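You operate a simulated robot arm through the tools that you are given. There is no shell and no other tool.

Carry out the task below with a simulated two-armed robot. There is one attempt and no reset: what you move stays moved.

JOB
Put the white roll on the top of the small cabinet away on the bottom tray shelf. Pick up the bottle with one hand, pass it to the other hand and put it on the bottom tray shelf. Put one of the small tape rolls from the top of the steel cabinet on the top of the tool cart. Put the white carton on top of the brown small carton on the bench of the pipe rack. Take the grey coil from the top of the steel cabinet and put it on top of the silver flour shaker there. Fetch the small tray from the top of the side cabinet and set it on the top of the small cabinet. Open the in-end steel drawer. Any order will do. Set down upright: bottle, white carton, coil.
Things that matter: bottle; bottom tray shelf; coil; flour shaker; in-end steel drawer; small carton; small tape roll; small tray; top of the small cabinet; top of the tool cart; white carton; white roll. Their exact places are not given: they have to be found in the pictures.

The check looks at the end state, three seconds after you hand in, the way a careful person would. Anything else that was tipped, shoved, dropped, spilled or broken makes it a failure.

ROBOT AND FRAMES
Two 6-joint arms with two-finger grippers on one trunk, on a base that moves. Base frame: it is fixed to the floor where the robot stands at the start and does not move with it; the origin is under the middle of the robot, x ahead of it, y to its left, z up; the surface under the hand at the start is at about z = 860. Lengths are in mm, angles in rad, forces in N, time in s.
The left shoulder is at the start at [70, 176, 1171], the right one opposite. With the tool pointing down near the work surface each hand reaches from about 460 to 800 mm from the robot's upright axis, wherever it stands, measured 20 degrees to its own side. Places, roughly: bottle [750, -750, 1000]; bottom tray shelf [1300, 1700, 300]; coil [2250, -4500, 1000]; flour shaker [2000, -4750, 1000]; in-end steel drawer [-2500, 6000, 300]; small carton [3000, -6500, 1000]; small tape roll (7x7x2 cm) [1300, -4100, 900]; small tray [1250, -3000, 1000]; top of the small cabinet [800, -300, 900]; top of the tool cart [700, -1100, 900]; white carton [1000, -4500, 1000]; white roll (7x7x20 cm) [600, -100, 1000]. Payload 2.45 kg a hand.
The TCP of each hand is the grasp point between the finger pads, 26 mm short of the fingertips. In the tool frame z runs along the fingers and y along their closing line. The gripper opens to 96 mm; its body begins 69 mm behind the TCP.
Orientation is that of the tool frame in the base frame, as a unit quaternion [w, x, y, z]. With the fingers straight down and closing along the base's y, the tool's x points along the base's -x, its y along +y and its z along -z.

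CONTROLS
- The arms move only by the tool nudge_tool. It takes "left_steps", "right_steps" or both (then of equal length, played together; a hand with none holds still); each is a list of rows, each an object of numbers (a shift or turn left out is 0, a gripper value left out holds the last): "x", "y", "z": the shift along the base's x, y, z in units of 40 mm (1.0 is 40 mm); "rx", "ry", "rz": the turn, a rotation vector about the base's x, y, z in units of 5 degrees (1.0 is 5 degrees); "grip": the closure, from 0 (fully open) to 1 (shut). In form: [{"x": .., "y": .., "z": .., "rx": .., "ry": .., "rz": .., "grip": ..}, ...]. A call has 1 to 20 rows; each row shifts and turns the commanded pose from where the row before left it. A call with a number of a shift or a turn outside -1 to 1 is refused whole. Rows are played at 5 a second. More than 50 mm and 0.15 rad between two rows, or a gripper value outside its range, and nothing of the call is played. A pose out of reach is approached as far as the arm can. The call stops where the force on the tool passes 40 N (or 10 N more than at its start, if that is more) or the arm is blocked; 0.2 s more then pass. Each finger travels about 169.8 mm/s and halts on what it meets, pressing with about 32 N; the grip force reading is that of the motor and also rises with nothing between the fingers. The clock runs only during rows and for 0.2 s after the last one: add rows that do not move to give the fingers time. It gives the time, the measured TCP pose, the force on the tool (base axes), the opening and the grip force at its end, in the units of the frame above (readings bear some noise), with the torque about the TCP (base axes, N m) and any sound that the robot's microphone picked up.
- Cameras (640 x 400 px; columns grow to the right, rows downward): "scene" is now at [124.1, -38.2, 1478.5]; the picture's right is [-0.45, -0.89, 0.00], its down [-0.60, 0.30, -0.74] and it looks along [0.66, -0.33, -0.67] (base axes); focal length 254 px, centre (320, 200). "left" rides on the left gripper at [82, -3, -98] in its tool frame; the picture's right is [0.04, 1.00, 0.00], its down [-0.73, 0.03, -0.68] and it looks along [-0.68, 0.03, 0.73] (tool axes); focal length 256 px, centre (320, 200). "right" rides on the right gripper at [82, 3, -98] in its tool frame; the picture's right is [-0.04, 1.00, 0.00], its down [-0.73, -0.03, -0.68] and it looks along [-0.68, -0.03, 0.73] (tool axes); focal length 256 px, centre (320, 200).
- camera(camera): a new picture of that camera. The clock stands still meanwhile.
- raise_lower(by): slides the trunk up (or, below 0, down) by that many mm; the arms and the scene camera ride with it, the base frame stays. It gives what a move gives, with no picture.
- roll_base(legs): drives the robot by 1 to 6 legs, each [ahead, left, turn to the left] in mm, mm and rad, along the robot's own axes; the way and the turn of a leg run together, so that a leg with both is an arc; at most 1500 mm and 3.142 rad a leg. The arms and the cameras ride along, it lands a little off, and it stops where it bumps. It gives what a move gives.
- head_to(pan, tilt): turns the head with the scene camera to pan (to the left, within 1.501 rad either way) and tilt (down, from -0.506 to 1.204), counted from straight ahead of the robot. It gives what a move gives.
- probe_pixels(camera, pixels): for up to 12 pixels [column, row] of the newest picture of that camera ("zoom" is the newest enlarged one), the place [x, y, z] in the base frame of the surface seen there, good to about 3 mm. The clock stands still meanwhile.
- enlarge(camera, box): a new picture of the part [left, top, right, bottom] of that camera's present view, enlarged. The clock stands still meanwhile.
- job_done(): hands the job in; it is judged then, once.

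Unless the task says otherwise, let go and move clear before handing in.

The tools are called after "Call:" as name(argument=value, ...) on one line, values as JSON. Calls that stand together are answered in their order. nudge_tool: Moves the arms, as the interface text tells. Its arguments: {"type":"object","properties":{"left_steps":{"type":"array","items":{"type":"object","properties":{"x":{"type":"number"},"y":{"type":"number"},"z":{"type":"number"},"rx":{"type":"number"},"ry":{"type":"number"},"rz":{"type":"number"},"grip":{"type":"number"}}}},"right_steps":{"type":"array","items":{"type":"object","properties":{"x":{"type":"number"},"y":{"type":"number"},"z":{"type":"number"},"rx":{"type":"number"},"ry":{"type":"number"},"rz":{"type":"number"},"grip":{"type":"number"}}}}},"required":[]} The other tools are called the same way: raise_lower (by) moves the trunk up or down; roll_base (legs) drives the base; head_to (pan, tilt) turns the head that bears the scene camera; camera (camera) takes a picture; probe_pixels (camera, pixels) gives the place of the surface under pixels of a picture; enlarge (camera, box) takes an enlarged picture of a part of a camera's view; job_done () hands the job in.

At the start:

```text
time: 0.0
left_eef_pos: [640.3, 77.2, 1279.8]
left_ee_rot: [0.001, 0.0, 1.0, 0.001]
left_ft_force: [0.8, 0.1, 0.5]
left_torque: [0.02, 0.0, -0.01]
left_gripper_width: 96.0
left_finger_force: 0.0
right_eef_pos: [462.4, -404.2, 1201.1]
right_ee_rot: [0.0, 0.0, 1.0, 0.0]
right_ft_force: [-0.1, 0.3, 0.5]
right_torque: [-0.04, 0.02, 0.02]
right_gripper_width: 96.1
right_finger_force: 0.1
trunk travel left (down, up): [-655.0, 185.0]
robot x, y, heading: [-0.2, -0.7, 0.003]
head pan, tilt (commanded): [-0.466, 0.733]
```

scene: 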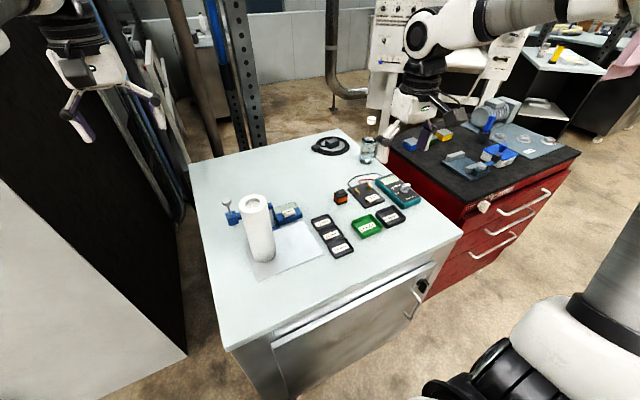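
right: 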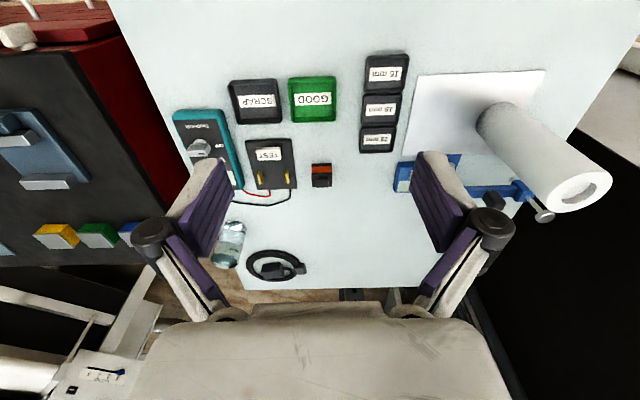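
left: 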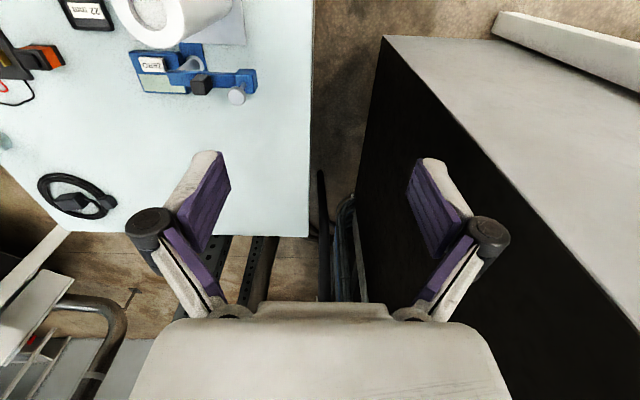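

The scene picture shows the small cabinet top with the white roll near pixel (258, 228), the bottle near (368, 150) and the red tool cart on the right. I'll probe those and look around with the head before moving.

Call:
probe_pixels(camera="scene", pixels=[[257, 203], [262, 250], [368, 142], [368, 158], [340, 132], [225, 345], [460, 235], [195, 165], [450, 140], [330, 146], [371, 121], [230, 210]])

Call:
enlarge(camera="scene", box=[300, 80, 600, 270])

```text
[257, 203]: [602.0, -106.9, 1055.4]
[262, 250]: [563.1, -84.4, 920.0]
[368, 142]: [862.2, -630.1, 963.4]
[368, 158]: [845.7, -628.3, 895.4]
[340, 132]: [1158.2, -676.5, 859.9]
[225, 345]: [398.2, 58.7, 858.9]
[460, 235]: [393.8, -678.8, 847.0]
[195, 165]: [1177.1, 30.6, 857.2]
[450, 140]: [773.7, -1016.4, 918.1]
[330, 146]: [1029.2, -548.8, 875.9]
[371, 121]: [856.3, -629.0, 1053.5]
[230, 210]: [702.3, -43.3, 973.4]
```

```text
2.11 times, centred on (450, 175) of scene
```

zoom: 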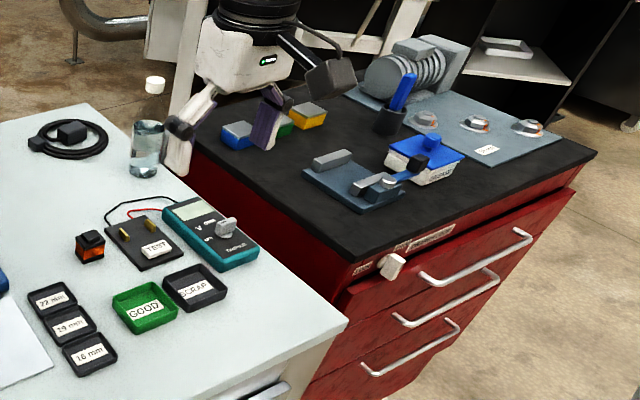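

The bottle is clear with a white cap at (371,121), standing at about (855,-629); the white roll stands at about (595,-100). Next I look left for the bottom tray shelf.

Call:
head_to(pan=0.9, tilt=0.5)

Call:
camera(camera="scene")

Call:
head_to(pan=1.5, tilt=0.4)

Call:
camera(camera="scene")

Call:
head_to(pan=-1.4, tilt=0.3)

Call:
camera(camera="scene")

```text
time: 1.5
left_eef_pos: [639.4, 77.0, 1281.0]
left_ee_rot: [0.0, 0.0, 1.0, -0.001]
left_ft_force: [-0.1, -0.1, 0.1]
left_torque: [0.0, -0.02, 0.0]
left_gripper_width: 96.0
left_finger_force: 0.1
right_eef_pos: [462.4, -404.7, 1201.3]
right_ee_rot: [0.0, 0.0, 1.0, 0.0]
right_ft_force: [-0.5, 0.9, 0.2]
right_torque: [-0.03, 0.03, 0.0]
right_gripper_width: 96.1
right_finger_force: 0.0
trunk travel left (down, up): [-655.0, 185.0]
robot x, y, heading: [-0.5, 0.1, 0.0]
head pan, tilt (commanded): [0.901, 0.499]
```

```text
taken
```

scene: 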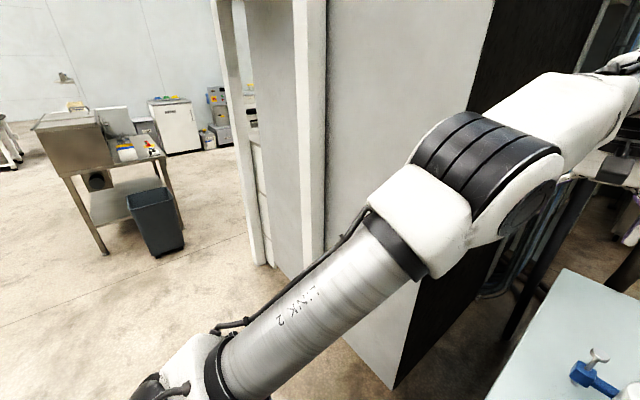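

```text
time: 2.5
left_eef_pos: [640.4, 77.2, 1280.2]
left_ee_rot: [0.001, 0.001, 1.0, 0.0]
left_ft_force: [0.8, 0.5, 0.3]
left_torque: [-0.04, 0.0, 0.01]
left_gripper_width: 96.1
left_finger_force: 0.0
right_eef_pos: [462.9, -404.2, 1200.2]
right_ee_rot: [0.0, 0.001, 1.0, 0.0]
right_ft_force: [-0.3, -0.1, -0.5]
right_torque: [-0.02, 0.01, -0.01]
right_gripper_width: 96.2
right_finger_force: 0.2
trunk travel left (down, up): [-655.0, 185.0]
robot x, y, heading: [-1.7, -0.2, 0.001]
head pan, tilt (commanded): [1.499, 0.4]
```

```text
taken
```

scene: 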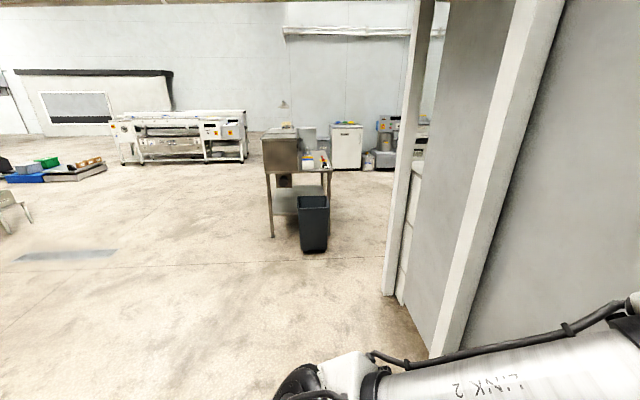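

```text
time: 5.0
left_eef_pos: [640.2, 77.9, 1280.3]
left_ee_rot: [0.0, 0.0, 1.0, 0.0]
left_ft_force: [-0.4, -0.2, 0.0]
left_torque: [-0.02, 0.0, 0.01]
left_gripper_width: 96.0
left_finger_force: 0.0
right_eef_pos: [462.9, -403.3, 1201.0]
right_ee_rot: [0.0, 0.0, 1.0, 0.0]
right_ft_force: [0.4, 0.2, 0.0]
right_torque: [0.03, 0.0, 0.01]
right_gripper_width: 96.0
right_finger_force: 0.0
trunk travel left (down, up): [-655.0, 185.0]
robot x, y, heading: [-0.9, -2.1, -0.005]
head pan, tilt (commanded): [-1.4, 0.3]
```

```text
taken
```

scene: 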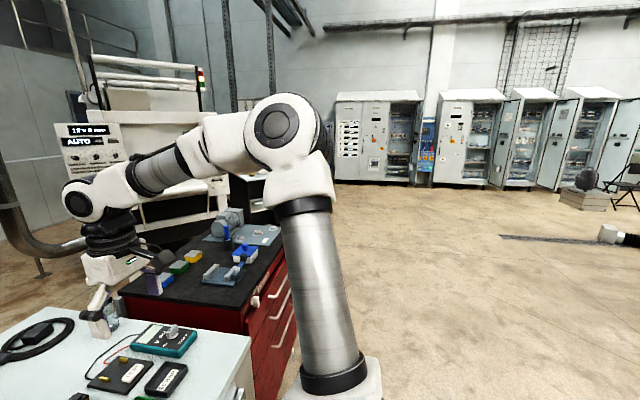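

The left view shows a tall grey/white cabinet whose edge is near column 300-420; the shelf must be on its far or left side. I'll probe its edges.

Call:
head_to(pan=1.2, tilt=0.3)

Call:
camera(camera="scene")

Call:
probe_pixels(camera="scene", pixels=[[250, 255], [260, 200], [275, 260], [310, 260], [300, 120], [350, 120], [420, 180], [150, 200], [55, 200], [252, 100], [245, 180], [280, 280]])

```text
time: 7.4
left_eef_pos: [640.2, 77.6, 1280.8]
left_ee_rot: [-0.001, 0.0, 1.0, 0.001]
left_ft_force: [0.3, -0.3, 0.5]
left_torque: [0.01, -0.03, -0.01]
left_gripper_width: 95.9
left_finger_force: 0.2
right_eef_pos: [462.4, -404.4, 1201.8]
right_ee_rot: [-0.001, 0.0, 1.0, 0.001]
right_ft_force: [0.4, 0.5, -0.1]
right_torque: [0.0, -0.02, -0.01]
right_gripper_width: 95.8
right_finger_force: 0.1
trunk travel left (down, up): [-655.0, 185.0]
robot x, y, heading: [-0.8, 1.9, -0.002]
head pan, tilt (commanded): [1.201, 0.3]
```

```text
taken
```

scene: 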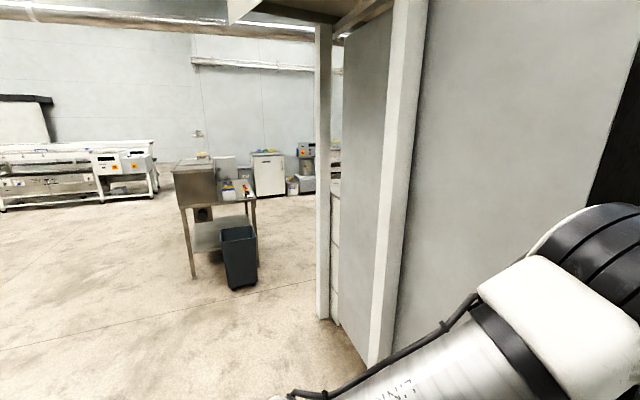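

```text
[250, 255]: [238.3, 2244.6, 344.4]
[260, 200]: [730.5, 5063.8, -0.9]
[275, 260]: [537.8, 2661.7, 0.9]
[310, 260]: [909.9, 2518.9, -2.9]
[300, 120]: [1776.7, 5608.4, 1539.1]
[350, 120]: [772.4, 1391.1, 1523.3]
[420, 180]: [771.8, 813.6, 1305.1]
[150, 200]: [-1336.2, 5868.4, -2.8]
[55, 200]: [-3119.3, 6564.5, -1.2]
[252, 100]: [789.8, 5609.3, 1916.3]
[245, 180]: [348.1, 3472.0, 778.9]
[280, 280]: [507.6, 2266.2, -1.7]
```

The tall cabinet face runs along x≈772 up to y≈1400, and a sink table with a bin is near (240,2245). I'll tuck the left arm back a bit and drive left to scout the shelf region.

Call:
nudge_tool(left_steps=[{"x": -1}, {"x": -1}, {"x": -1}, {"x": -1}], right_steps=[{"z": 0.5}, {"z": 0.5}, {"z": 0.5}, {"z": 0.5}])

Call:
roll_base(legs=[[-200, 0, 0], [0, 1200, 0]])

Call:
head_to(pan=0.6, tilt=0.5)

Call:
camera(camera="scene")

```text
time: 8.4
left_eef_pos: [480.0, 87.5, 1282.3]
left_ee_rot: [-0.009, -0.005, 1.0, -0.025]
left_ft_force: [-0.2, 0.2, 0.6]
left_torque: [-0.01, -0.04, -0.03]
left_gripper_width: 96.0
left_finger_force: 0.1
right_eef_pos: [471.0, -403.1, 1282.5]
right_ee_rot: [0.001, 0.0, 1.0, 0.0]
right_ft_force: [-0.5, -0.8, 0.2]
right_torque: [-0.01, -0.02, -0.01]
right_gripper_width: 96.0
right_finger_force: 0.0
right hand out of reach, approached as far as the arm can: row 1, 2, 3
trunk travel left (down, up): [-655.0, 185.0]
robot x, y, heading: [3.0, -0.6, -0.001]
head pan, tilt (commanded): [1.201, 0.3]
```

```text
time: 15.7
left_eef_pos: [272.6, 1299.4, 1286.0]
left_ee_rot: [-0.002, -0.009, 1.0, -0.022]
left_ft_force: [0.5, -0.6, -0.9]
left_torque: [0.0, 0.01, 0.02]
left_gripper_width: 95.8
left_finger_force: 0.1
right_eef_pos: [270.8, 807.6, 1279.4]
right_ee_rot: [-0.001, -0.005, 1.0, 0.0]
right_ft_force: [0.7, 0.8, -0.1]
right_torque: [0.03, -0.05, -0.01]
right_gripper_width: 95.9
right_finger_force: 0.1
trunk travel left (down, up): [-655.0, 185.0]
robot x, y, heading: [-208.7, 1206.7, 0.011]
head pan, tilt (commanded): [1.201, 0.3]
```

```text
time: 16.7
left_eef_pos: [271.6, 1300.7, 1287.5]
left_ee_rot: [-0.001, -0.01, 1.0, -0.024]
left_ft_force: [-0.1, 0.1, -0.5]
left_torque: [0.02, 0.02, 0.03]
left_gripper_width: 96.0
left_finger_force: 0.0
right_eef_pos: [271.3, 808.0, 1279.6]
right_ee_rot: [-0.001, -0.005, 1.0, 0.0]
right_ft_force: [-0.4, 0.4, -1.0]
right_torque: [0.0, -0.04, -0.01]
right_gripper_width: 96.0
right_finger_force: 0.1
trunk travel left (down, up): [-655.0, 185.0]
robot x, y, heading: [-206.6, 1207.7, 0.006]
head pan, tilt (commanded): [0.6, 0.499]
```

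```text
taken
```

scene: 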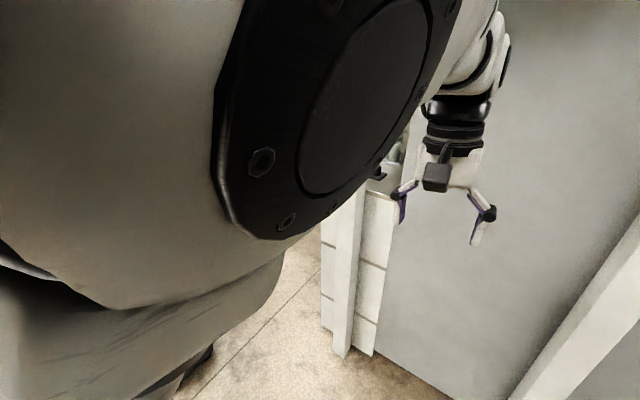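

The left arm's elbow blocks the view at columns 0-420. I'll pan to see from other angles.

Call:
head_to(pan=0.05, tilt=0.3)

Call:
camera(camera="scene")

Call:
head_to(pan=1.4, tilt=0.3)

Call:
camera(camera="scene")

```text
time: 17.7
left_eef_pos: [272.5, 1300.4, 1284.1]
left_ee_rot: [-0.005, -0.01, 1.0, -0.024]
left_ft_force: [-0.6, 0.4, 0.1]
left_torque: [-0.01, -0.01, -0.01]
left_gripper_width: 95.9
left_finger_force: 0.1
right_eef_pos: [270.5, 808.5, 1280.6]
right_ee_rot: [-0.001, -0.006, 1.0, 0.0]
right_ft_force: [0.0, 0.1, 0.4]
right_torque: [-0.02, 0.01, 0.0]
right_gripper_width: 96.1
right_finger_force: 0.0
trunk travel left (down, up): [-655.0, 185.0]
robot x, y, heading: [-207.2, 1206.0, 0.008]
head pan, tilt (commanded): [0.051, 0.3]
```

```text
taken
```

scene: 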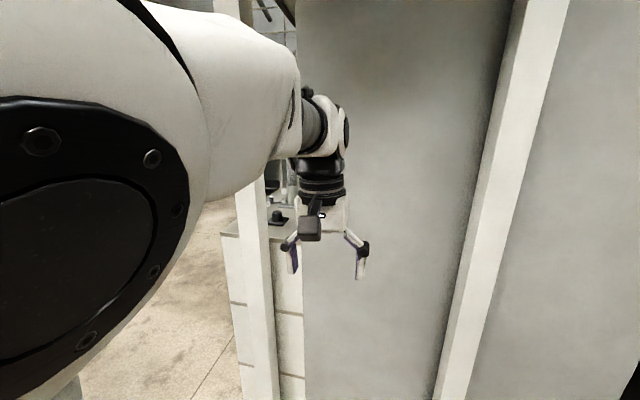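

```text
time: 19.2
left_eef_pos: [272.3, 1300.4, 1288.9]
left_ee_rot: [-0.001, -0.009, 1.0, -0.024]
left_ft_force: [0.3, 0.3, 0.5]
left_torque: [0.02, -0.01, 0.0]
left_gripper_width: 96.0
left_finger_force: 0.1
right_eef_pos: [272.1, 808.2, 1280.1]
right_ee_rot: [-0.001, -0.004, 1.0, 0.0]
right_ft_force: [-0.1, 0.6, 0.8]
right_torque: [-0.01, -0.01, -0.01]
right_gripper_width: 95.9
right_finger_force: 0.0
trunk travel left (down, up): [-655.0, 185.0]
robot x, y, heading: [-206.1, 1204.8, 0.008]
head pan, tilt (commanded): [1.4, 0.3]
```

```text
taken
```

scene: 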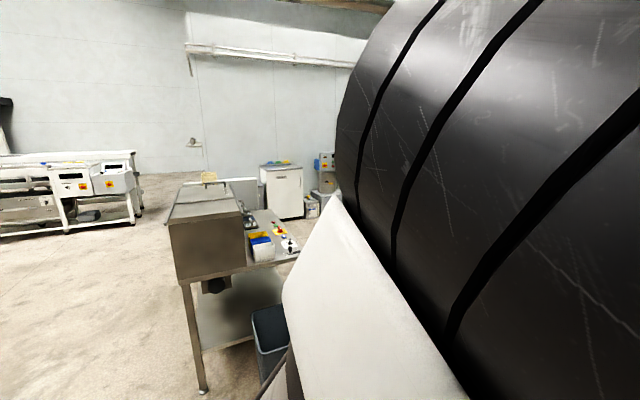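

A drawer-like white block sits past the tall cabinet, behind a post. I'll turn the robot left so the head looks between the arms.

Call:
roll_base(legs=[[0, 0, 0.6]])

Call:
head_to(pan=-0.1, tilt=0.4)

Call:
camera(camera="scene")

```text
time: 21.2
left_eef_pos: [135.7, 1555.1, 1287.9]
left_ee_rot: [0.006, -0.305, 0.952, -0.025]
left_ft_force: [0.2, 0.7, -0.3]
left_torque: [-0.02, 0.05, 0.02]
left_gripper_width: 96.1
left_finger_force: 0.0
right_eef_pos: [412.1, 1149.0, 1279.3]
right_ee_rot: [-0.001, -0.301, 0.954, 0.0]
right_ft_force: [-0.5, 0.8, 0.1]
right_torque: [0.0, 0.01, 0.0]
right_gripper_width: 95.8
right_finger_force: 0.0
trunk travel left (down, up): [-655.0, 185.0]
robot x, y, heading: [-207.7, 1205.9, 0.609]
head pan, tilt (commanded): [1.4, 0.3]
```

```text
time: 22.8
left_eef_pos: [137.5, 1555.6, 1285.9]
left_ee_rot: [0.002, -0.304, 0.952, -0.025]
left_ft_force: [0.1, 0.3, -0.3]
left_torque: [-0.03, -0.01, 0.0]
left_gripper_width: 96.0
left_finger_force: 0.1
right_eef_pos: [412.8, 1148.9, 1279.6]
right_ee_rot: [-0.001, -0.301, 0.954, 0.0]
right_ft_force: [0.8, -0.1, 0.5]
right_torque: [0.02, 0.02, -0.01]
right_gripper_width: 95.9
right_finger_force: 0.0
trunk travel left (down, up): [-655.0, 185.0]
robot x, y, heading: [-208.1, 1208.1, 0.609]
head pan, tilt (commanded): [-0.099, 0.4]
```

```text
taken
```

scene: 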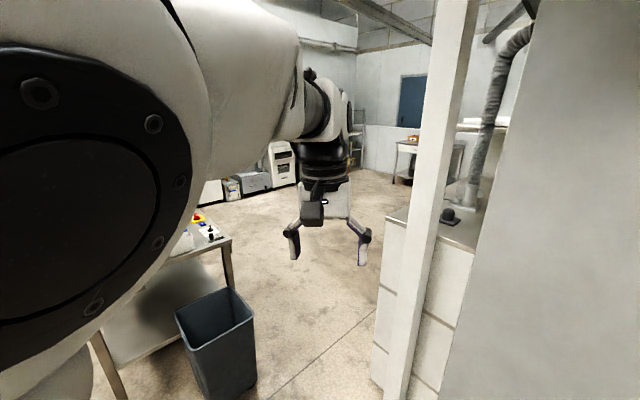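

Call:
probe_pixels(camera="scene", pixels=[[232, 290], [225, 250], [393, 220], [382, 340], [425, 230], [480, 200], [392, 395], [465, 245], [450, 330], [520, 250], [395, 160], [255, 370]])

Call:
enlarge(camera="scene", box=[360, 60, 560, 400])

```text
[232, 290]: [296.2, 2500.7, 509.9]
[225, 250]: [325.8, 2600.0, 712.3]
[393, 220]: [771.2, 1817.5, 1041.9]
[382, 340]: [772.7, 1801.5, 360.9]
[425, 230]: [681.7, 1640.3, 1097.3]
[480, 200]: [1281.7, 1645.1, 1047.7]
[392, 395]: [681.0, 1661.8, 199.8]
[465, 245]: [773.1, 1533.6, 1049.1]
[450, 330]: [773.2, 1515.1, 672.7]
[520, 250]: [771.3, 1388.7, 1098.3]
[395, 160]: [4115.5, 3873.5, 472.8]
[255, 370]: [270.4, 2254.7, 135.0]
```

```text
1.18 times, centred on (460, 230) of scene
```

zoom: 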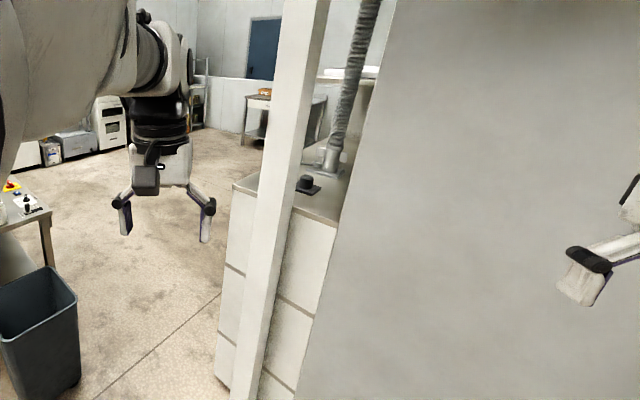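

The low drawer cabinet's corner is at about (772,1817); the shelf is hidden behind it. I'll look down at my own base to judge its footprint for the gap between the bin (296,2500) and that corner.

Call:
head_to(pan=0, tilt=1.2)

Call:
camera(camera="scene")

Call:
head_to(pan=1.45, tilt=0.4)

Call:
camera(camera="scene")

```text
time: 23.9
left_eef_pos: [137.0, 1556.1, 1284.1]
left_ee_rot: [0.002, -0.305, 0.952, -0.025]
left_ft_force: [-0.5, -0.5, 0.3]
left_torque: [0.02, 0.0, 0.01]
left_gripper_width: 96.1
left_finger_force: 0.2
right_eef_pos: [412.0, 1149.3, 1280.3]
right_ee_rot: [0.0, -0.301, 0.954, 0.0]
right_ft_force: [0.1, 0.4, -0.6]
right_torque: [0.0, 0.0, 0.04]
right_gripper_width: 96.0
right_finger_force: 0.1
trunk travel left (down, up): [-655.0, 185.0]
robot x, y, heading: [-210.8, 1206.5, 0.608]
head pan, tilt (commanded): [0.0, 1.201]
```

```text
taken
```

scene: 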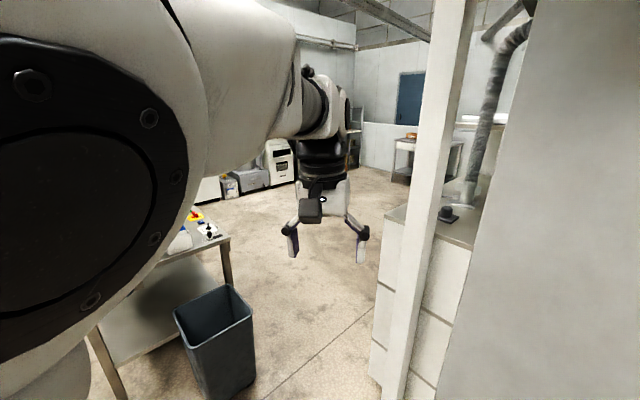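

```text
time: 25.5
left_eef_pos: [134.9, 1557.3, 1289.9]
left_ee_rot: [0.007, -0.306, 0.952, -0.03]
left_ft_force: [0.4, -0.4, -0.6]
left_torque: [-0.01, 0.02, 0.03]
left_gripper_width: 96.0
left_finger_force: 0.1
right_eef_pos: [414.6, 1148.5, 1279.8]
right_ee_rot: [-0.001, -0.301, 0.954, 0.0]
right_ft_force: [-0.2, -0.5, -0.2]
right_torque: [-0.02, 0.0, -0.02]
right_gripper_width: 95.7
right_finger_force: 0.1
trunk travel left (down, up): [-655.0, 185.0]
robot x, y, heading: [-214.0, 1206.1, 0.609]
head pan, tilt (commanded): [1.45, 0.4]
```

```text
taken
```

scene: 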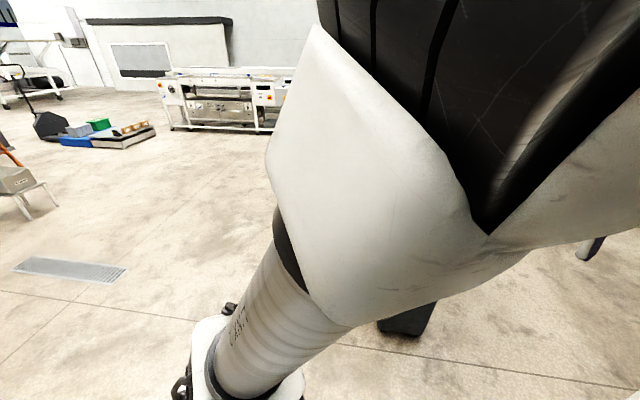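

The second picture looked as if the head had not tilted yet; I'll check the head behaviour with separate calls.

Call:
head_to(pan=0, tilt=1.2)

```text
time: 27.1
left_eef_pos: [137.2, 1555.1, 1286.6]
left_ee_rot: [0.005, -0.305, 0.952, -0.024]
left_ft_force: [0.5, 0.3, 0.0]
left_torque: [-0.03, 0.01, -0.01]
left_gripper_width: 96.2
left_finger_force: 0.0
right_eef_pos: [412.6, 1148.7, 1281.1]
right_ee_rot: [-0.002, -0.3, 0.954, -0.001]
right_ft_force: [0.4, 0.1, 0.2]
right_torque: [-0.02, 0.04, 0.03]
right_gripper_width: 95.9
right_finger_force: 0.0
trunk travel left (down, up): [-655.0, 185.0]
robot x, y, heading: [-211.9, 1208.4, 0.606]
head pan, tilt (commanded): [0.0, 1.201]
```

Call:
camera(camera="scene")

```text
taken
```

scene: 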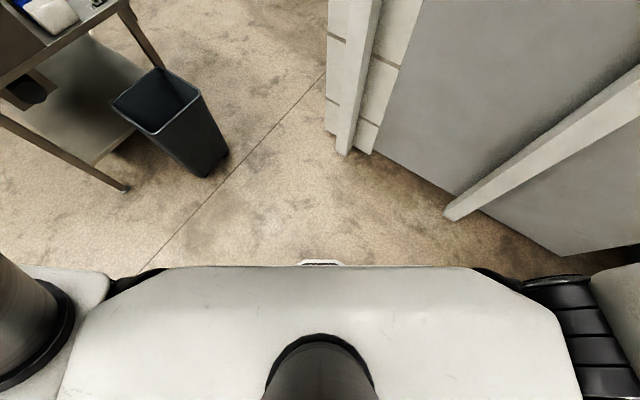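

Now the head is truly tilted; the torso's front edge is at row 265. I'll probe the floor clearances and torso extents.

Call:
probe_pixels(camera="scene", pixels=[[345, 154], [450, 216], [225, 155], [205, 177], [125, 190], [320, 275], [160, 275], [480, 270], [120, 285], [30, 290], [540, 300], [335, 262]])

```text
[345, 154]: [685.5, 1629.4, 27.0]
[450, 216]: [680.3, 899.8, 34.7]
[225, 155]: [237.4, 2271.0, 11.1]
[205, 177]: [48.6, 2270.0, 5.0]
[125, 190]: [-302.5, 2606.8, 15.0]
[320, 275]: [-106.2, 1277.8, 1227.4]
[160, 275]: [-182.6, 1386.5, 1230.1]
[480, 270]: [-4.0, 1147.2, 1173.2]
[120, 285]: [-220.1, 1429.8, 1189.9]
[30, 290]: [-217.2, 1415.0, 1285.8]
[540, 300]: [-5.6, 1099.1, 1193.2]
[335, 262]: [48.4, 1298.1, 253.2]
```

The base front reaches about 275 mm ahead of its axis, and the bin gap is narrow (~720 mm). I'll scout from beyond the sink table's left side, looking over it towards the shelf.

Call:
roll_base(legs=[[-316, 576, 0], [798, 1151, 0], [0, 0, -1.05]])

Call:
head_to(pan=0, tilt=0.35)

Call:
head_to(pan=0, tilt=0.35)

Call:
camera(camera="scene")

```text
time: 40.0
left_eef_pos: [-331.7, 2774.1, 1287.4]
left_ee_rot: [-0.008, 0.213, 0.977, -0.024]
left_ft_force: [0.2, -0.1, 0.0]
left_torque: [0.01, 0.03, -0.05]
left_gripper_width: 96.2
left_finger_force: 0.1
right_eef_pos: [-547.0, 2331.4, 1280.2]
right_ee_rot: [-0.001, 0.217, 0.976, 0.0]
right_ft_force: [0.2, 0.4, -0.1]
right_torque: [0.02, 0.04, 0.02]
right_gripper_width: 96.1
right_finger_force: 0.1
trunk travel left (down, up): [-655.0, 185.0]
robot x, y, heading: [-807.1, 2899.6, -0.441]
head pan, tilt (commanded): [0.0, 1.201]
```

```text
time: 41.1
left_eef_pos: [-330.8, 2776.7, 1289.4]
left_ee_rot: [-0.008, 0.211, 0.977, -0.03]
left_ft_force: [-0.2, -0.1, 1.1]
left_torque: [0.02, 0.01, 0.0]
left_gripper_width: 96.0
left_finger_force: 0.1
right_eef_pos: [-547.6, 2330.0, 1280.5]
right_ee_rot: [-0.002, 0.218, 0.976, 0.0]
right_ft_force: [-0.1, 0.0, 0.3]
right_torque: [0.01, -0.02, 0.0]
right_gripper_width: 95.9
right_finger_force: 0.1
trunk travel left (down, up): [-655.0, 185.0]
robot x, y, heading: [-807.5, 2899.2, -0.434]
head pan, tilt (commanded): [0.0, 0.351]
```

```text
time: 41.7
left_eef_pos: [-331.2, 2775.6, 1288.9]
left_ee_rot: [-0.009, 0.212, 0.977, -0.029]
left_ft_force: [-0.3, 0.0, -1.0]
left_torque: [0.04, 0.01, -0.01]
left_gripper_width: 95.7
left_finger_force: 0.1
right_eef_pos: [-547.6, 2330.2, 1279.5]
right_ee_rot: [0.0, 0.217, 0.976, -0.001]
right_ft_force: [0.0, -0.9, -0.2]
right_torque: [0.01, -0.02, 0.03]
right_gripper_width: 96.2
right_finger_force: 0.0
trunk travel left (down, up): [-655.0, 185.0]
robot x, y, heading: [-806.7, 2902.3, -0.438]
head pan, tilt (commanded): [0.0, 0.351]
```

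```text
taken
```

scene: 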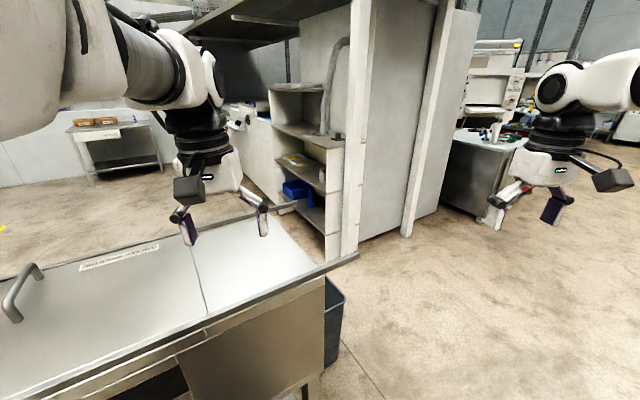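

The tray shelves are visible at columns 270-330, facing +y. I'll enlarge them and probe.

Call:
enlarge(camera="scene", box=[225, 65, 365, 275])

```text
1.90 times, centred on (295, 170) of scene
```

zoom: 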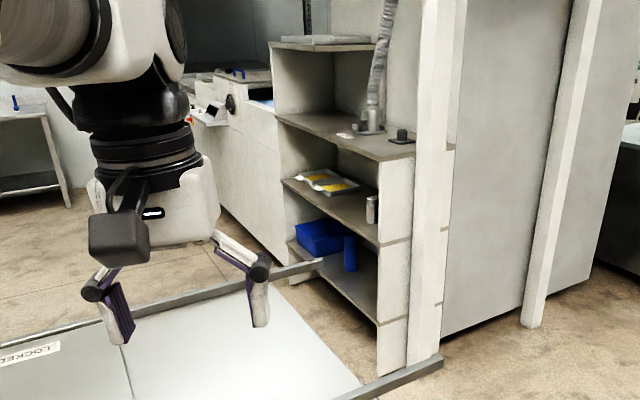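

Call:
probe_pixels(camera="zoom", pixels=[[365, 295], [295, 245], [375, 318], [355, 275], [320, 240], [375, 240], [285, 182], [412, 150], [370, 205], [378, 372], [350, 255], [285, 262]])

```text
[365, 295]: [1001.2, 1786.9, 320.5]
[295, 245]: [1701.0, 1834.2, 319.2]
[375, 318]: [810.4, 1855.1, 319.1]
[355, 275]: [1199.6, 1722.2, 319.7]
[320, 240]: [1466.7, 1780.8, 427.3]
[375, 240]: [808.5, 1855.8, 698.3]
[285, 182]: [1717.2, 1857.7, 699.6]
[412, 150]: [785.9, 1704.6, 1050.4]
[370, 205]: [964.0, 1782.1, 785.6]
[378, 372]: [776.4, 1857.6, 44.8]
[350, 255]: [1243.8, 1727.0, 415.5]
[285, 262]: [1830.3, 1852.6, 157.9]
```

The bottom tray shelf is at z≈320, x≈810–1715, front edge y≈1857, with 350 mm headroom and free space for x≈850–1180. Now I drive back to the small cabinet to pick up the bottle.

Call:
roll_base(legs=[[0, 0, 0.438], [0, -1500, 0], [500, -1400, 0], [300, -350, 0]])

Call:
head_to(pan=-0.2, tilt=0.6)

Call:
head_to(pan=-0.2, tilt=0.6)

Call:
camera(camera="scene")

```text
time: 59.8
left_eef_pos: [470.0, -262.7, 1288.5]
left_ee_rot: [-0.001, -0.008, 1.0, -0.029]
left_ft_force: [-0.2, -0.3, 0.0]
left_torque: [0.03, 0.0, 0.02]
left_gripper_width: 96.3
left_finger_force: 0.1
right_eef_pos: [465.7, -754.6, 1279.2]
right_ee_rot: [0.0, -0.001, 1.0, 0.0]
right_ft_force: [-1.1, -1.1, -0.1]
right_torque: [0.01, 0.0, 0.01]
right_gripper_width: 96.0
right_finger_force: 0.1
trunk travel left (down, up): [-655.0, 185.0]
robot x, y, heading: [-10.4, -356.2, 0.004]
head pan, tilt (commanded): [0.0, 0.351]
```

```text
time: 60.5
left_eef_pos: [471.4, -261.3, 1287.9]
left_ee_rot: [-0.002, -0.007, 1.0, -0.028]
left_ft_force: [-0.4, -0.1, -0.2]
left_torque: [0.03, 0.01, 0.01]
left_gripper_width: 95.8
left_finger_force: 0.0
right_eef_pos: [467.3, -755.3, 1279.3]
right_ee_rot: [-0.002, -0.002, 1.0, -0.001]
right_ft_force: [0.3, -0.3, -0.2]
right_torque: [0.03, -0.02, 0.02]
right_gripper_width: 95.8
right_finger_force: 0.1
trunk travel left (down, up): [-655.0, 185.0]
robot x, y, heading: [-9.1, -353.0, 0.001]
head pan, tilt (commanded): [-0.201, 0.6]
```

```text
time: 61.1
left_eef_pos: [471.2, -261.0, 1289.5]
left_ee_rot: [-0.002, -0.008, 1.0, -0.028]
left_ft_force: [-0.3, 0.1, 0.3]
left_torque: [-0.01, -0.04, -0.01]
left_gripper_width: 96.0
left_finger_force: 0.0
right_eef_pos: [465.8, -755.6, 1280.5]
right_ee_rot: [-0.001, -0.002, 1.0, -0.001]
right_ft_force: [0.6, -0.2, 0.5]
right_torque: [0.01, 0.02, 0.0]
right_gripper_width: 95.9
right_finger_force: 0.1
trunk travel left (down, up): [-655.0, 185.0]
robot x, y, heading: [-9.5, -349.7, 0.003]
head pan, tilt (commanded): [-0.201, 0.6]
```

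```text
taken
```

scene: 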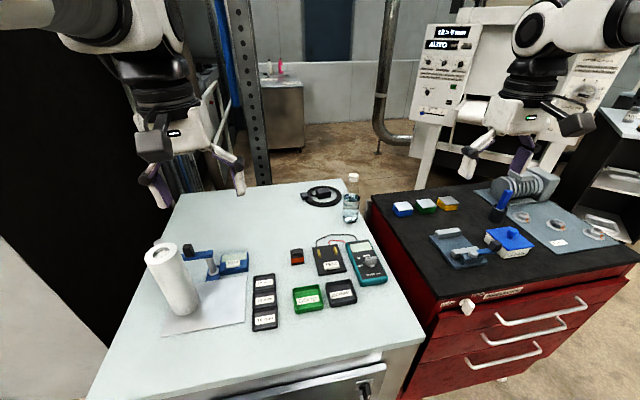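

Call:
enlarge(camera="scene", box=[300, 160, 420, 235])

Call:
probe_pixels(camera="scene", pixels=[[352, 178], [351, 200], [345, 215], [352, 222], [358, 215], [172, 255], [180, 300], [322, 190], [385, 345], [270, 400], [365, 245], [185, 312]])

```text
5.33 times, centred on (360, 198) of scene
```

zoom: 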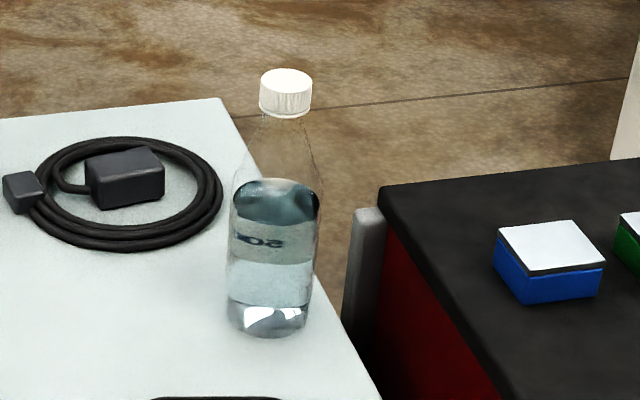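

```text
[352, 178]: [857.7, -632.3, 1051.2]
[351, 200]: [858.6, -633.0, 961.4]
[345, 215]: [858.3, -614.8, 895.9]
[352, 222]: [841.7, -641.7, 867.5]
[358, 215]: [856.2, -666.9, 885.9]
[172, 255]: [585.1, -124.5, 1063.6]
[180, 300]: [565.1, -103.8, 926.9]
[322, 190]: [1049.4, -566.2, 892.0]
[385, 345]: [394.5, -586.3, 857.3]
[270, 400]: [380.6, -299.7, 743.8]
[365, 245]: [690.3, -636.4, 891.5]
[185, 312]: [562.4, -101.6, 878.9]
```

The bottle is near (872,-640). I'll probe more finely on the zoom for its centre and the table gap to the cart.

Call:
probe_pixels(camera="zoom", pixels=[[264, 95], [286, 72], [308, 95], [286, 105], [285, 85], [235, 250], [272, 250], [310, 250], [270, 320], [270, 337], [235, 310], [308, 310]])

```text
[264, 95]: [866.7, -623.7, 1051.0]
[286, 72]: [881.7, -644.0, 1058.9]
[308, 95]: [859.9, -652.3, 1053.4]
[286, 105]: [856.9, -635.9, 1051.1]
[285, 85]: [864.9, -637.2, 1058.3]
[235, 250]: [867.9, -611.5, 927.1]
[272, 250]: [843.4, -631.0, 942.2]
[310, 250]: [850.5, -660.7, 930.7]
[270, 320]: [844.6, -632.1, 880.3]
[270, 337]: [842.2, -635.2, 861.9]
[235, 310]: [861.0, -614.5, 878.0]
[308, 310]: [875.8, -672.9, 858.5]
```

The cap is centred at about (870,-640,1044), r≈16, and the body has r≈31. Plan: right hand grips the cap tilted 35°, the left hand then takes the body from the left side. I roll ahead a little and tilt the right tool.

Call:
roll_base(legs=[[50, 0, 0]])

Call:
nudge_tool(right_steps=[{"ry": -1}, {"ry": -1}, {"ry": -1}, {"ry": -1}, {"ry": -1}, {"ry": -1}, {"ry": -1}, {}, {}])

```text
time: 62.1
left_eef_pos: [515.2, -261.7, 1290.8]
left_ee_rot: [0.0, -0.007, 1.0, -0.028]
left_ft_force: [0.1, -0.6, 1.1]
left_torque: [-0.04, -0.05, 0.01]
left_gripper_width: 96.1
left_finger_force: 0.0
right_eef_pos: [511.4, -755.6, 1281.7]
right_ee_rot: [0.002, -0.002, 1.0, 0.0]
right_ft_force: [-0.6, -0.2, 0.3]
right_torque: [0.0, -0.05, 0.0]
right_gripper_width: 96.1
right_finger_force: 0.1
trunk travel left (down, up): [-655.0, 185.0]
robot x, y, heading: [39.7, -352.6, 0.003]
head pan, tilt (commanded): [-0.201, 0.6]
```

```text
time: 64.1
left_eef_pos: [520.8, -262.1, 1288.4]
left_ee_rot: [-0.002, -0.007, 1.0, -0.029]
left_ft_force: [0.0, 0.2, 0.5]
left_torque: [-0.01, -0.02, 0.0]
left_gripper_width: 96.0
left_finger_force: 0.0
right_eef_pos: [627.3, -757.1, 1267.3]
right_ee_rot: [0.3, -0.002, 0.954, -0.001]
right_ft_force: [0.5, -0.2, 0.5]
right_torque: [0.0, 0.03, -0.01]
right_gripper_width: 95.8
right_finger_force: 0.0
right hand out of reach, approached as far as the arm can: row 1, 2, 3, 4, 5, 6, 7
trunk travel left (down, up): [-655.0, 185.0]
robot x, y, heading: [39.4, -352.5, 0.003]
head pan, tilt (commanded): [-0.201, 0.6]
```

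The tilt was limited by the closeness to the body (TCP slid to x=627). I'll move the right hand ahead and see where the commanded pose is.

Call:
nudge_tool(right_steps=[{"x": 1}, {"x": 1}, {"x": 1}, {"x": 1}, {}, {}])

```text
time: 65.5
left_eef_pos: [518.7, -260.0, 1288.9]
left_ee_rot: [-0.002, -0.006, 1.0, -0.029]
left_ft_force: [-1.0, -0.2, 0.2]
left_torque: [-0.03, -0.01, -0.02]
left_gripper_width: 96.0
left_finger_force: 0.1
right_eef_pos: [787.4, -756.2, 1267.6]
right_ee_rot: [0.301, -0.001, 0.954, -0.001]
right_ft_force: [0.1, 0.1, -0.4]
right_torque: [-0.02, 0.0, 0.02]
right_gripper_width: 95.7
right_finger_force: 0.0
trunk travel left (down, up): [-655.0, 185.0]
robot x, y, heading: [41.9, -351.8, 0.005]
head pan, tilt (commanded): [-0.201, 0.6]
```

The hand moved exactly 160 mm to (787,-756,1268). Now to the pre-grasp point above and behind the cap.

Call:
nudge_tool(right_steps=[{"x": 0.16, "y": 0.725, "z": -0.89}, {"x": 0.16, "y": 0.725, "z": -0.89}, {"x": 0.16, "y": 0.725, "z": -0.89}, {"x": 0.16, "y": 0.725, "z": -0.89}, {}, {}])

Call:
camera(camera="right")

Call:
camera(camera="scene")

```text
time: 66.9
left_eef_pos: [521.0, -261.7, 1288.7]
left_ee_rot: [-0.002, -0.008, 1.0, -0.029]
left_ft_force: [0.0, 0.5, 0.2]
left_torque: [0.02, -0.01, 0.03]
left_gripper_width: 96.2
left_finger_force: 0.0
right_eef_pos: [813.6, -641.6, 1124.2]
right_ee_rot: [0.3, -0.002, 0.954, -0.001]
right_ft_force: [0.1, 0.1, 0.1]
right_torque: [-0.03, -0.01, -0.01]
right_gripper_width: 96.1
right_finger_force: 0.0
trunk travel left (down, up): [-655.0, 185.0]
robot x, y, heading: [38.0, -355.1, 0.002]
head pan, tilt (commanded): [-0.201, 0.6]
```

```text
taken
```

right: 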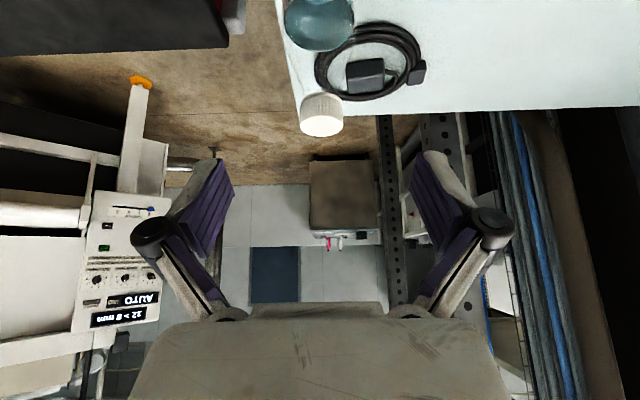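

```text
taken
```

scene: 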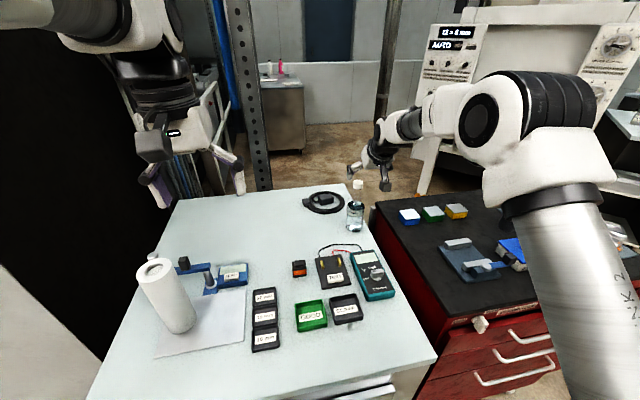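

The cap is at (321,120) in the right camera, well centred between the fingers. I'll probe it there.

Call:
probe_pixels(camera="right", pixels=[[321, 125], [321, 116], [304, 120], [339, 122], [321, 135], [321, 100]])

```text
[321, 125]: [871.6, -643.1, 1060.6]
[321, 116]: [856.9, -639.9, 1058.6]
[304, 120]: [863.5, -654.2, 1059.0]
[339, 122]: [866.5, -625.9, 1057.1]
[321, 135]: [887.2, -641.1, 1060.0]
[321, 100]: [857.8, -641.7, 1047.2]
```

Cap centre is (872,-641), top z=1059. Approach along the tool axis and close.

Call:
nudge_tool(right_steps=[{"x": 0.487, "z": -0.667}, {"x": 0.487, "z": -0.667}, {"x": 0.487, "z": -0.667}, {}, {"grip": 1}, {}, {}, {}])

Call:
camera(camera="right")

```text
time: 68.7
left_eef_pos: [518.9, -260.6, 1290.4]
left_ee_rot: [-0.002, -0.007, 1.0, -0.029]
left_ft_force: [-0.3, -0.1, -0.8]
left_torque: [0.0, 0.03, 0.01]
left_gripper_width: 96.1
left_finger_force: 0.0
right_eef_pos: [871.8, -641.2, 1045.6]
right_ee_rot: [0.302, -0.002, 0.953, -0.001]
right_ft_force: [3.3, 0.5, 11.2]
right_torque: [0.13, -1.06, -0.03]
right_gripper_width: 32.5
right_finger_force: 32.0
trunk travel left (down, up): [-655.0, 185.0]
robot x, y, heading: [38.8, -351.7, 0.003]
head pan, tilt (commanded): [-0.201, 0.6]
```

```text
taken
```

right: 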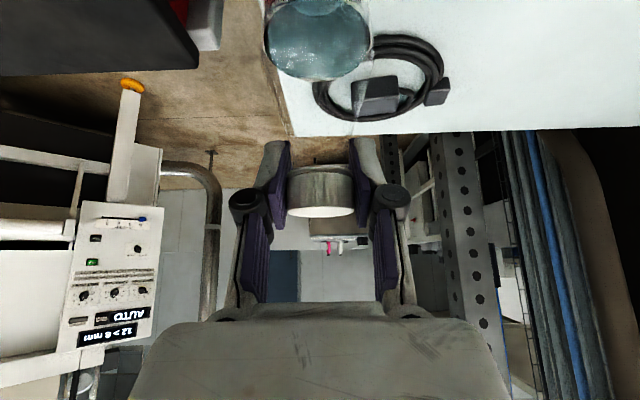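

The cap is gripped (width 32.5 mm). I lift it straight up.

Call:
nudge_tool(right_steps=[{"z": 0.3}, {"z": 0.7}, {"z": 1}, {"z": 1}, {"z": 1}, {}, {}])

Call:
camera(camera="scene")

```text
time: 70.3
left_eef_pos: [521.4, -261.7, 1288.7]
left_ee_rot: [-0.003, -0.007, 1.0, -0.028]
left_ft_force: [-0.9, -0.3, 0.9]
left_torque: [-0.04, 0.01, 0.01]
left_gripper_width: 96.1
left_finger_force: 0.0
right_eef_pos: [872.3, -642.7, 1205.1]
right_ee_rot: [0.299, -0.001, 0.954, -0.001]
right_ft_force: [-0.9, -0.8, -3.3]
right_torque: [0.01, 0.0, 0.02]
right_gripper_width: 32.6
right_finger_force: 32.0
trunk travel left (down, up): [-655.0, 185.0]
robot x, y, heading: [36.8, -350.7, 0.003]
head pan, tilt (commanded): [-0.201, 0.6]
```

```text
taken
```

scene: 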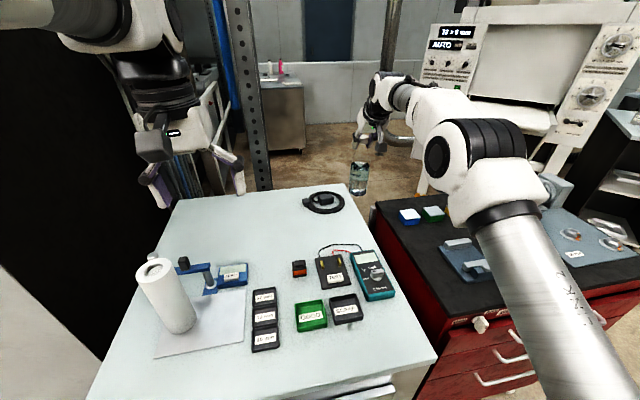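

The bottle is held (≈0.35 kg). I bring it in front of the robot with the right hand while tilting the left tool forward for a side grasp.

Call:
nudge_tool(right_steps=[{"x": -0.543, "y": 0.864, "z": 0.04}, {"x": -0.543, "y": 0.864, "z": 0.04}, {"x": -0.543, "y": 0.864, "z": 0.04}, {"x": -0.543, "y": 0.864, "z": 0.04}, {"x": -0.543, "y": 0.864, "z": 0.04}, {"x": -0.543, "y": 0.864, "z": 0.04}, {"x": -0.543, "y": 0.864, "z": 0.04}, {}, {}, {}, {}, {}], left_steps=[{"ry": -1, "x": 0.2, "y": 0.25}, {"ry": -1, "x": 0.2, "y": 0.25}, {"ry": -1, "x": 0.2, "y": 0.25}, {"ry": -1, "x": 0.2, "y": 0.25}, {"ry": -1, "x": 0.2, "y": 0.25}, {"ry": -1, "x": 0.2, "y": 0.25}, {"ry": -1, "x": 0.2, "y": 0.25}, {"ry": -1, "x": 0.2, "y": 0.25}, {"ry": -1, "x": 0.2, "y": 0.25}, {"ry": -1, "x": 0.2, "y": 0.25}, {"ry": -1, "x": 0.2}, {"ry": -1, "x": 0.2}])

Call:
camera(camera="scene")

```text
time: 73.1
left_eef_pos: [666.5, -164.4, 1281.3]
left_ee_rot: [0.479, 0.009, 0.877, -0.032]
left_ft_force: [0.1, 0.0, -0.1]
left_torque: [0.01, 0.02, 0.03]
left_gripper_width: 96.2
left_finger_force: 0.2
left hand out of reach, approached as far as the arm can: row 1, 2, 3, 4, 5, 6, 7, 8, 12
right_eef_pos: [732.5, -440.2, 1231.6]
right_ee_rot: [0.302, 0.029, 0.952, 0.029]
right_ft_force: [0.4, -0.4, -4.5]
right_torque: [-0.04, 0.04, 0.01]
right_gripper_width: 32.3
right_finger_force: 32.0
right hand out of reach, approached as far as the arm can: row 7
trunk travel left (down, up): [-655.0, 185.0]
robot x, y, heading: [40.0, -350.5, 0.006]
head pan, tilt (commanded): [-0.201, 0.6]
stopped in row 12 (right hand): the arm was blocked; the commanded pose is now the measured one
```

```text
taken
```

scene: 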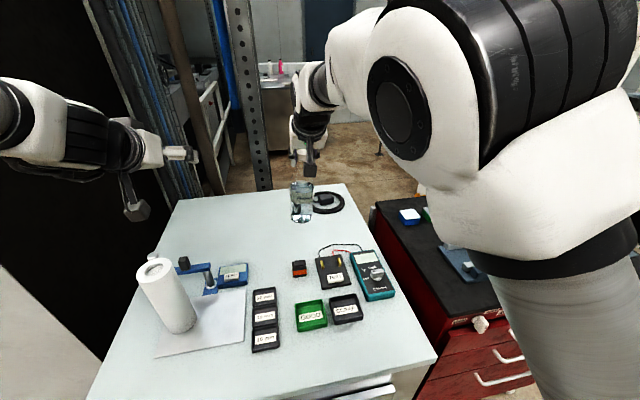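

The right arm hit a limit and stopped at (732,-440,1232) with the bottle near upright. I'll bring the left hand round to point at the bottle from its left, at a stand-off.

Call:
nudge_tool(left_steps=[{"rz": -1, "x": 0.04, "y": -0.4, "z": -0.215}, {"rz": -1, "x": 0.04, "y": -0.4, "z": -0.215}, {"rz": -1, "x": 0.04, "y": -0.4, "z": -0.215}, {"rz": -1, "x": 0.04, "y": -0.4, "z": -0.215}, {"rz": -1, "x": 0.04, "y": -0.4, "z": -0.215}, {"rz": -1, "x": 0.04, "y": -0.4, "z": -0.215}, {"rz": -1, "x": 0.04, "y": -0.4, "z": -0.215}, {"rz": -1, "x": 0.04, "y": -0.4, "z": -0.215}, {"rz": -1, "x": 0.04, "y": -0.4, "z": -0.215}, {"rz": -1, "x": 0.04, "y": -0.4, "z": -0.215}, {"rz": -1, "x": 0.04, "y": -0.4, "z": -0.215}, {"rz": -1, "x": 0.04, "y": -0.4, "z": -0.215}, {}])

Call:
camera(camera="scene")

Call:
camera(camera="left")

Call:
camera(camera="right")

```text
time: 75.9
left_eef_pos: [687.0, -355.6, 1177.9]
left_ee_rot: [0.398, 0.447, 0.755, -0.269]
left_ft_force: [0.5, -0.2, -0.2]
left_torque: [0.0, 0.03, 0.02]
left_gripper_width: 95.8
left_finger_force: 0.0
right_eef_pos: [733.6, -439.2, 1230.3]
right_ee_rot: [0.302, 0.029, 0.952, 0.028]
right_ft_force: [-0.1, -0.7, -3.7]
right_torque: [-0.04, 0.04, -0.01]
right_gripper_width: 32.5
right_finger_force: 31.6
trunk travel left (down, up): [-655.0, 185.0]
robot x, y, heading: [41.2, -352.8, 0.0]
head pan, tilt (commanded): [-0.201, 0.6]
```

```text
taken
```

scene: 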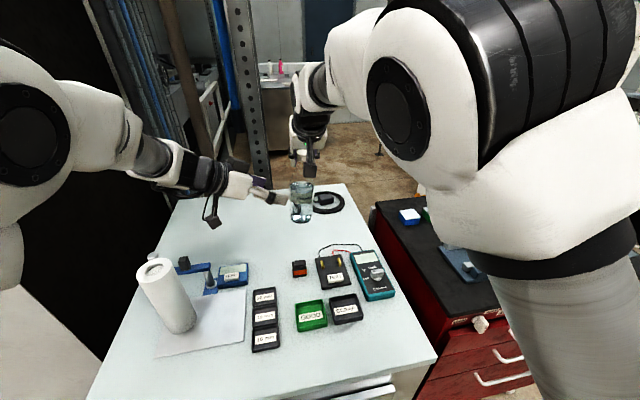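

```text
taken
```

left: 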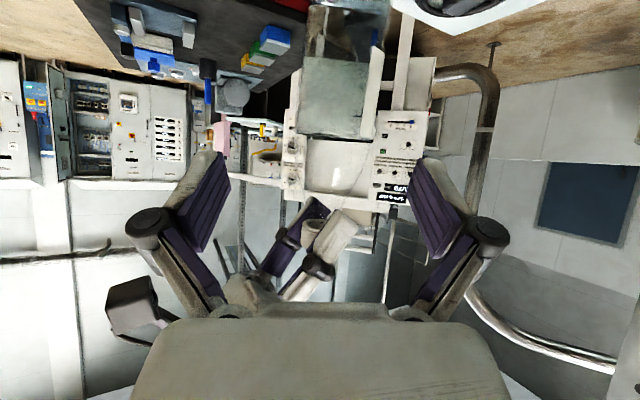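

```text
taken
```

right: 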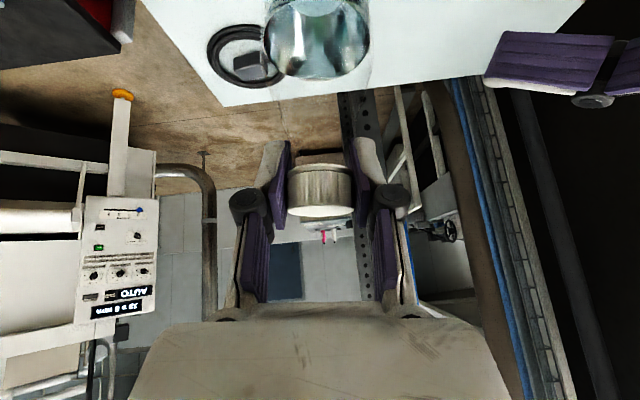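

In the left view the bottle body spans about columns 300-385, rows 0-140, nearly centred. I'll probe it for the exact location.

Call:
probe_pixels(camera="left", pixels=[[335, 100], [305, 100], [365, 100], [340, 30], [312, 30], [380, 30], [325, 235], [330, 130], [345, 8], [300, 130], [362, 130], [335, 70]])

Call:
enlarge(camera="left", box=[220, 0, 440, 140])

Call:
enlarge(camera="scene", box=[180, 90, 380, 240])

```text
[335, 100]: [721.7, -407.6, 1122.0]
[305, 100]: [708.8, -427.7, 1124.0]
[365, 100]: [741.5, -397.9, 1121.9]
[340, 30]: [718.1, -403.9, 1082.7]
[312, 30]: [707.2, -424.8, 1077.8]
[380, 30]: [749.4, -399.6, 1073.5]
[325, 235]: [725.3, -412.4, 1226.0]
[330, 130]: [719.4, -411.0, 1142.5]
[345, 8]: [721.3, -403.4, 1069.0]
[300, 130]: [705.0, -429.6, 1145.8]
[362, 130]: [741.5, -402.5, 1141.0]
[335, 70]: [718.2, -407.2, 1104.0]
```

```text
2.86 times, centred on (330, 70) of left
```

zoom: 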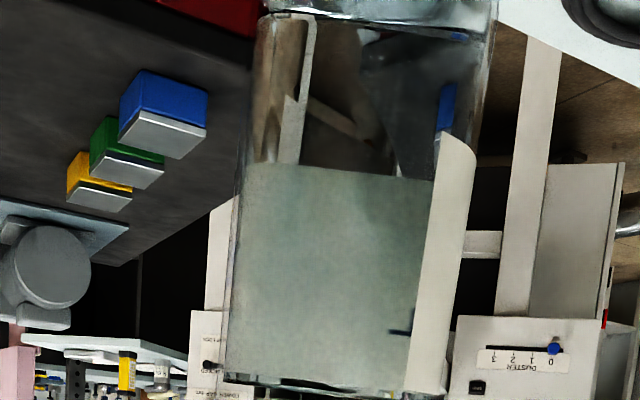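

```text
2.67 times, centred on (280, 165) of scene
```

zoom: 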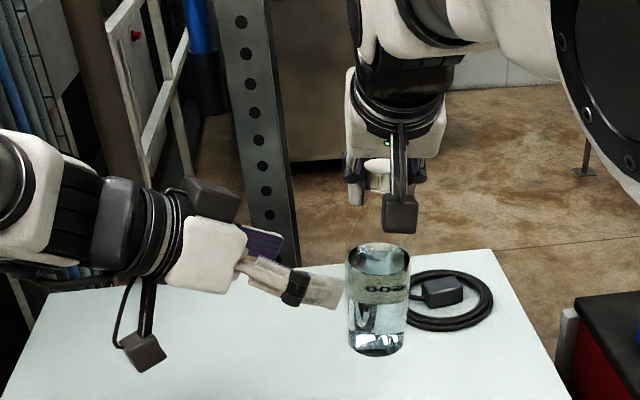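

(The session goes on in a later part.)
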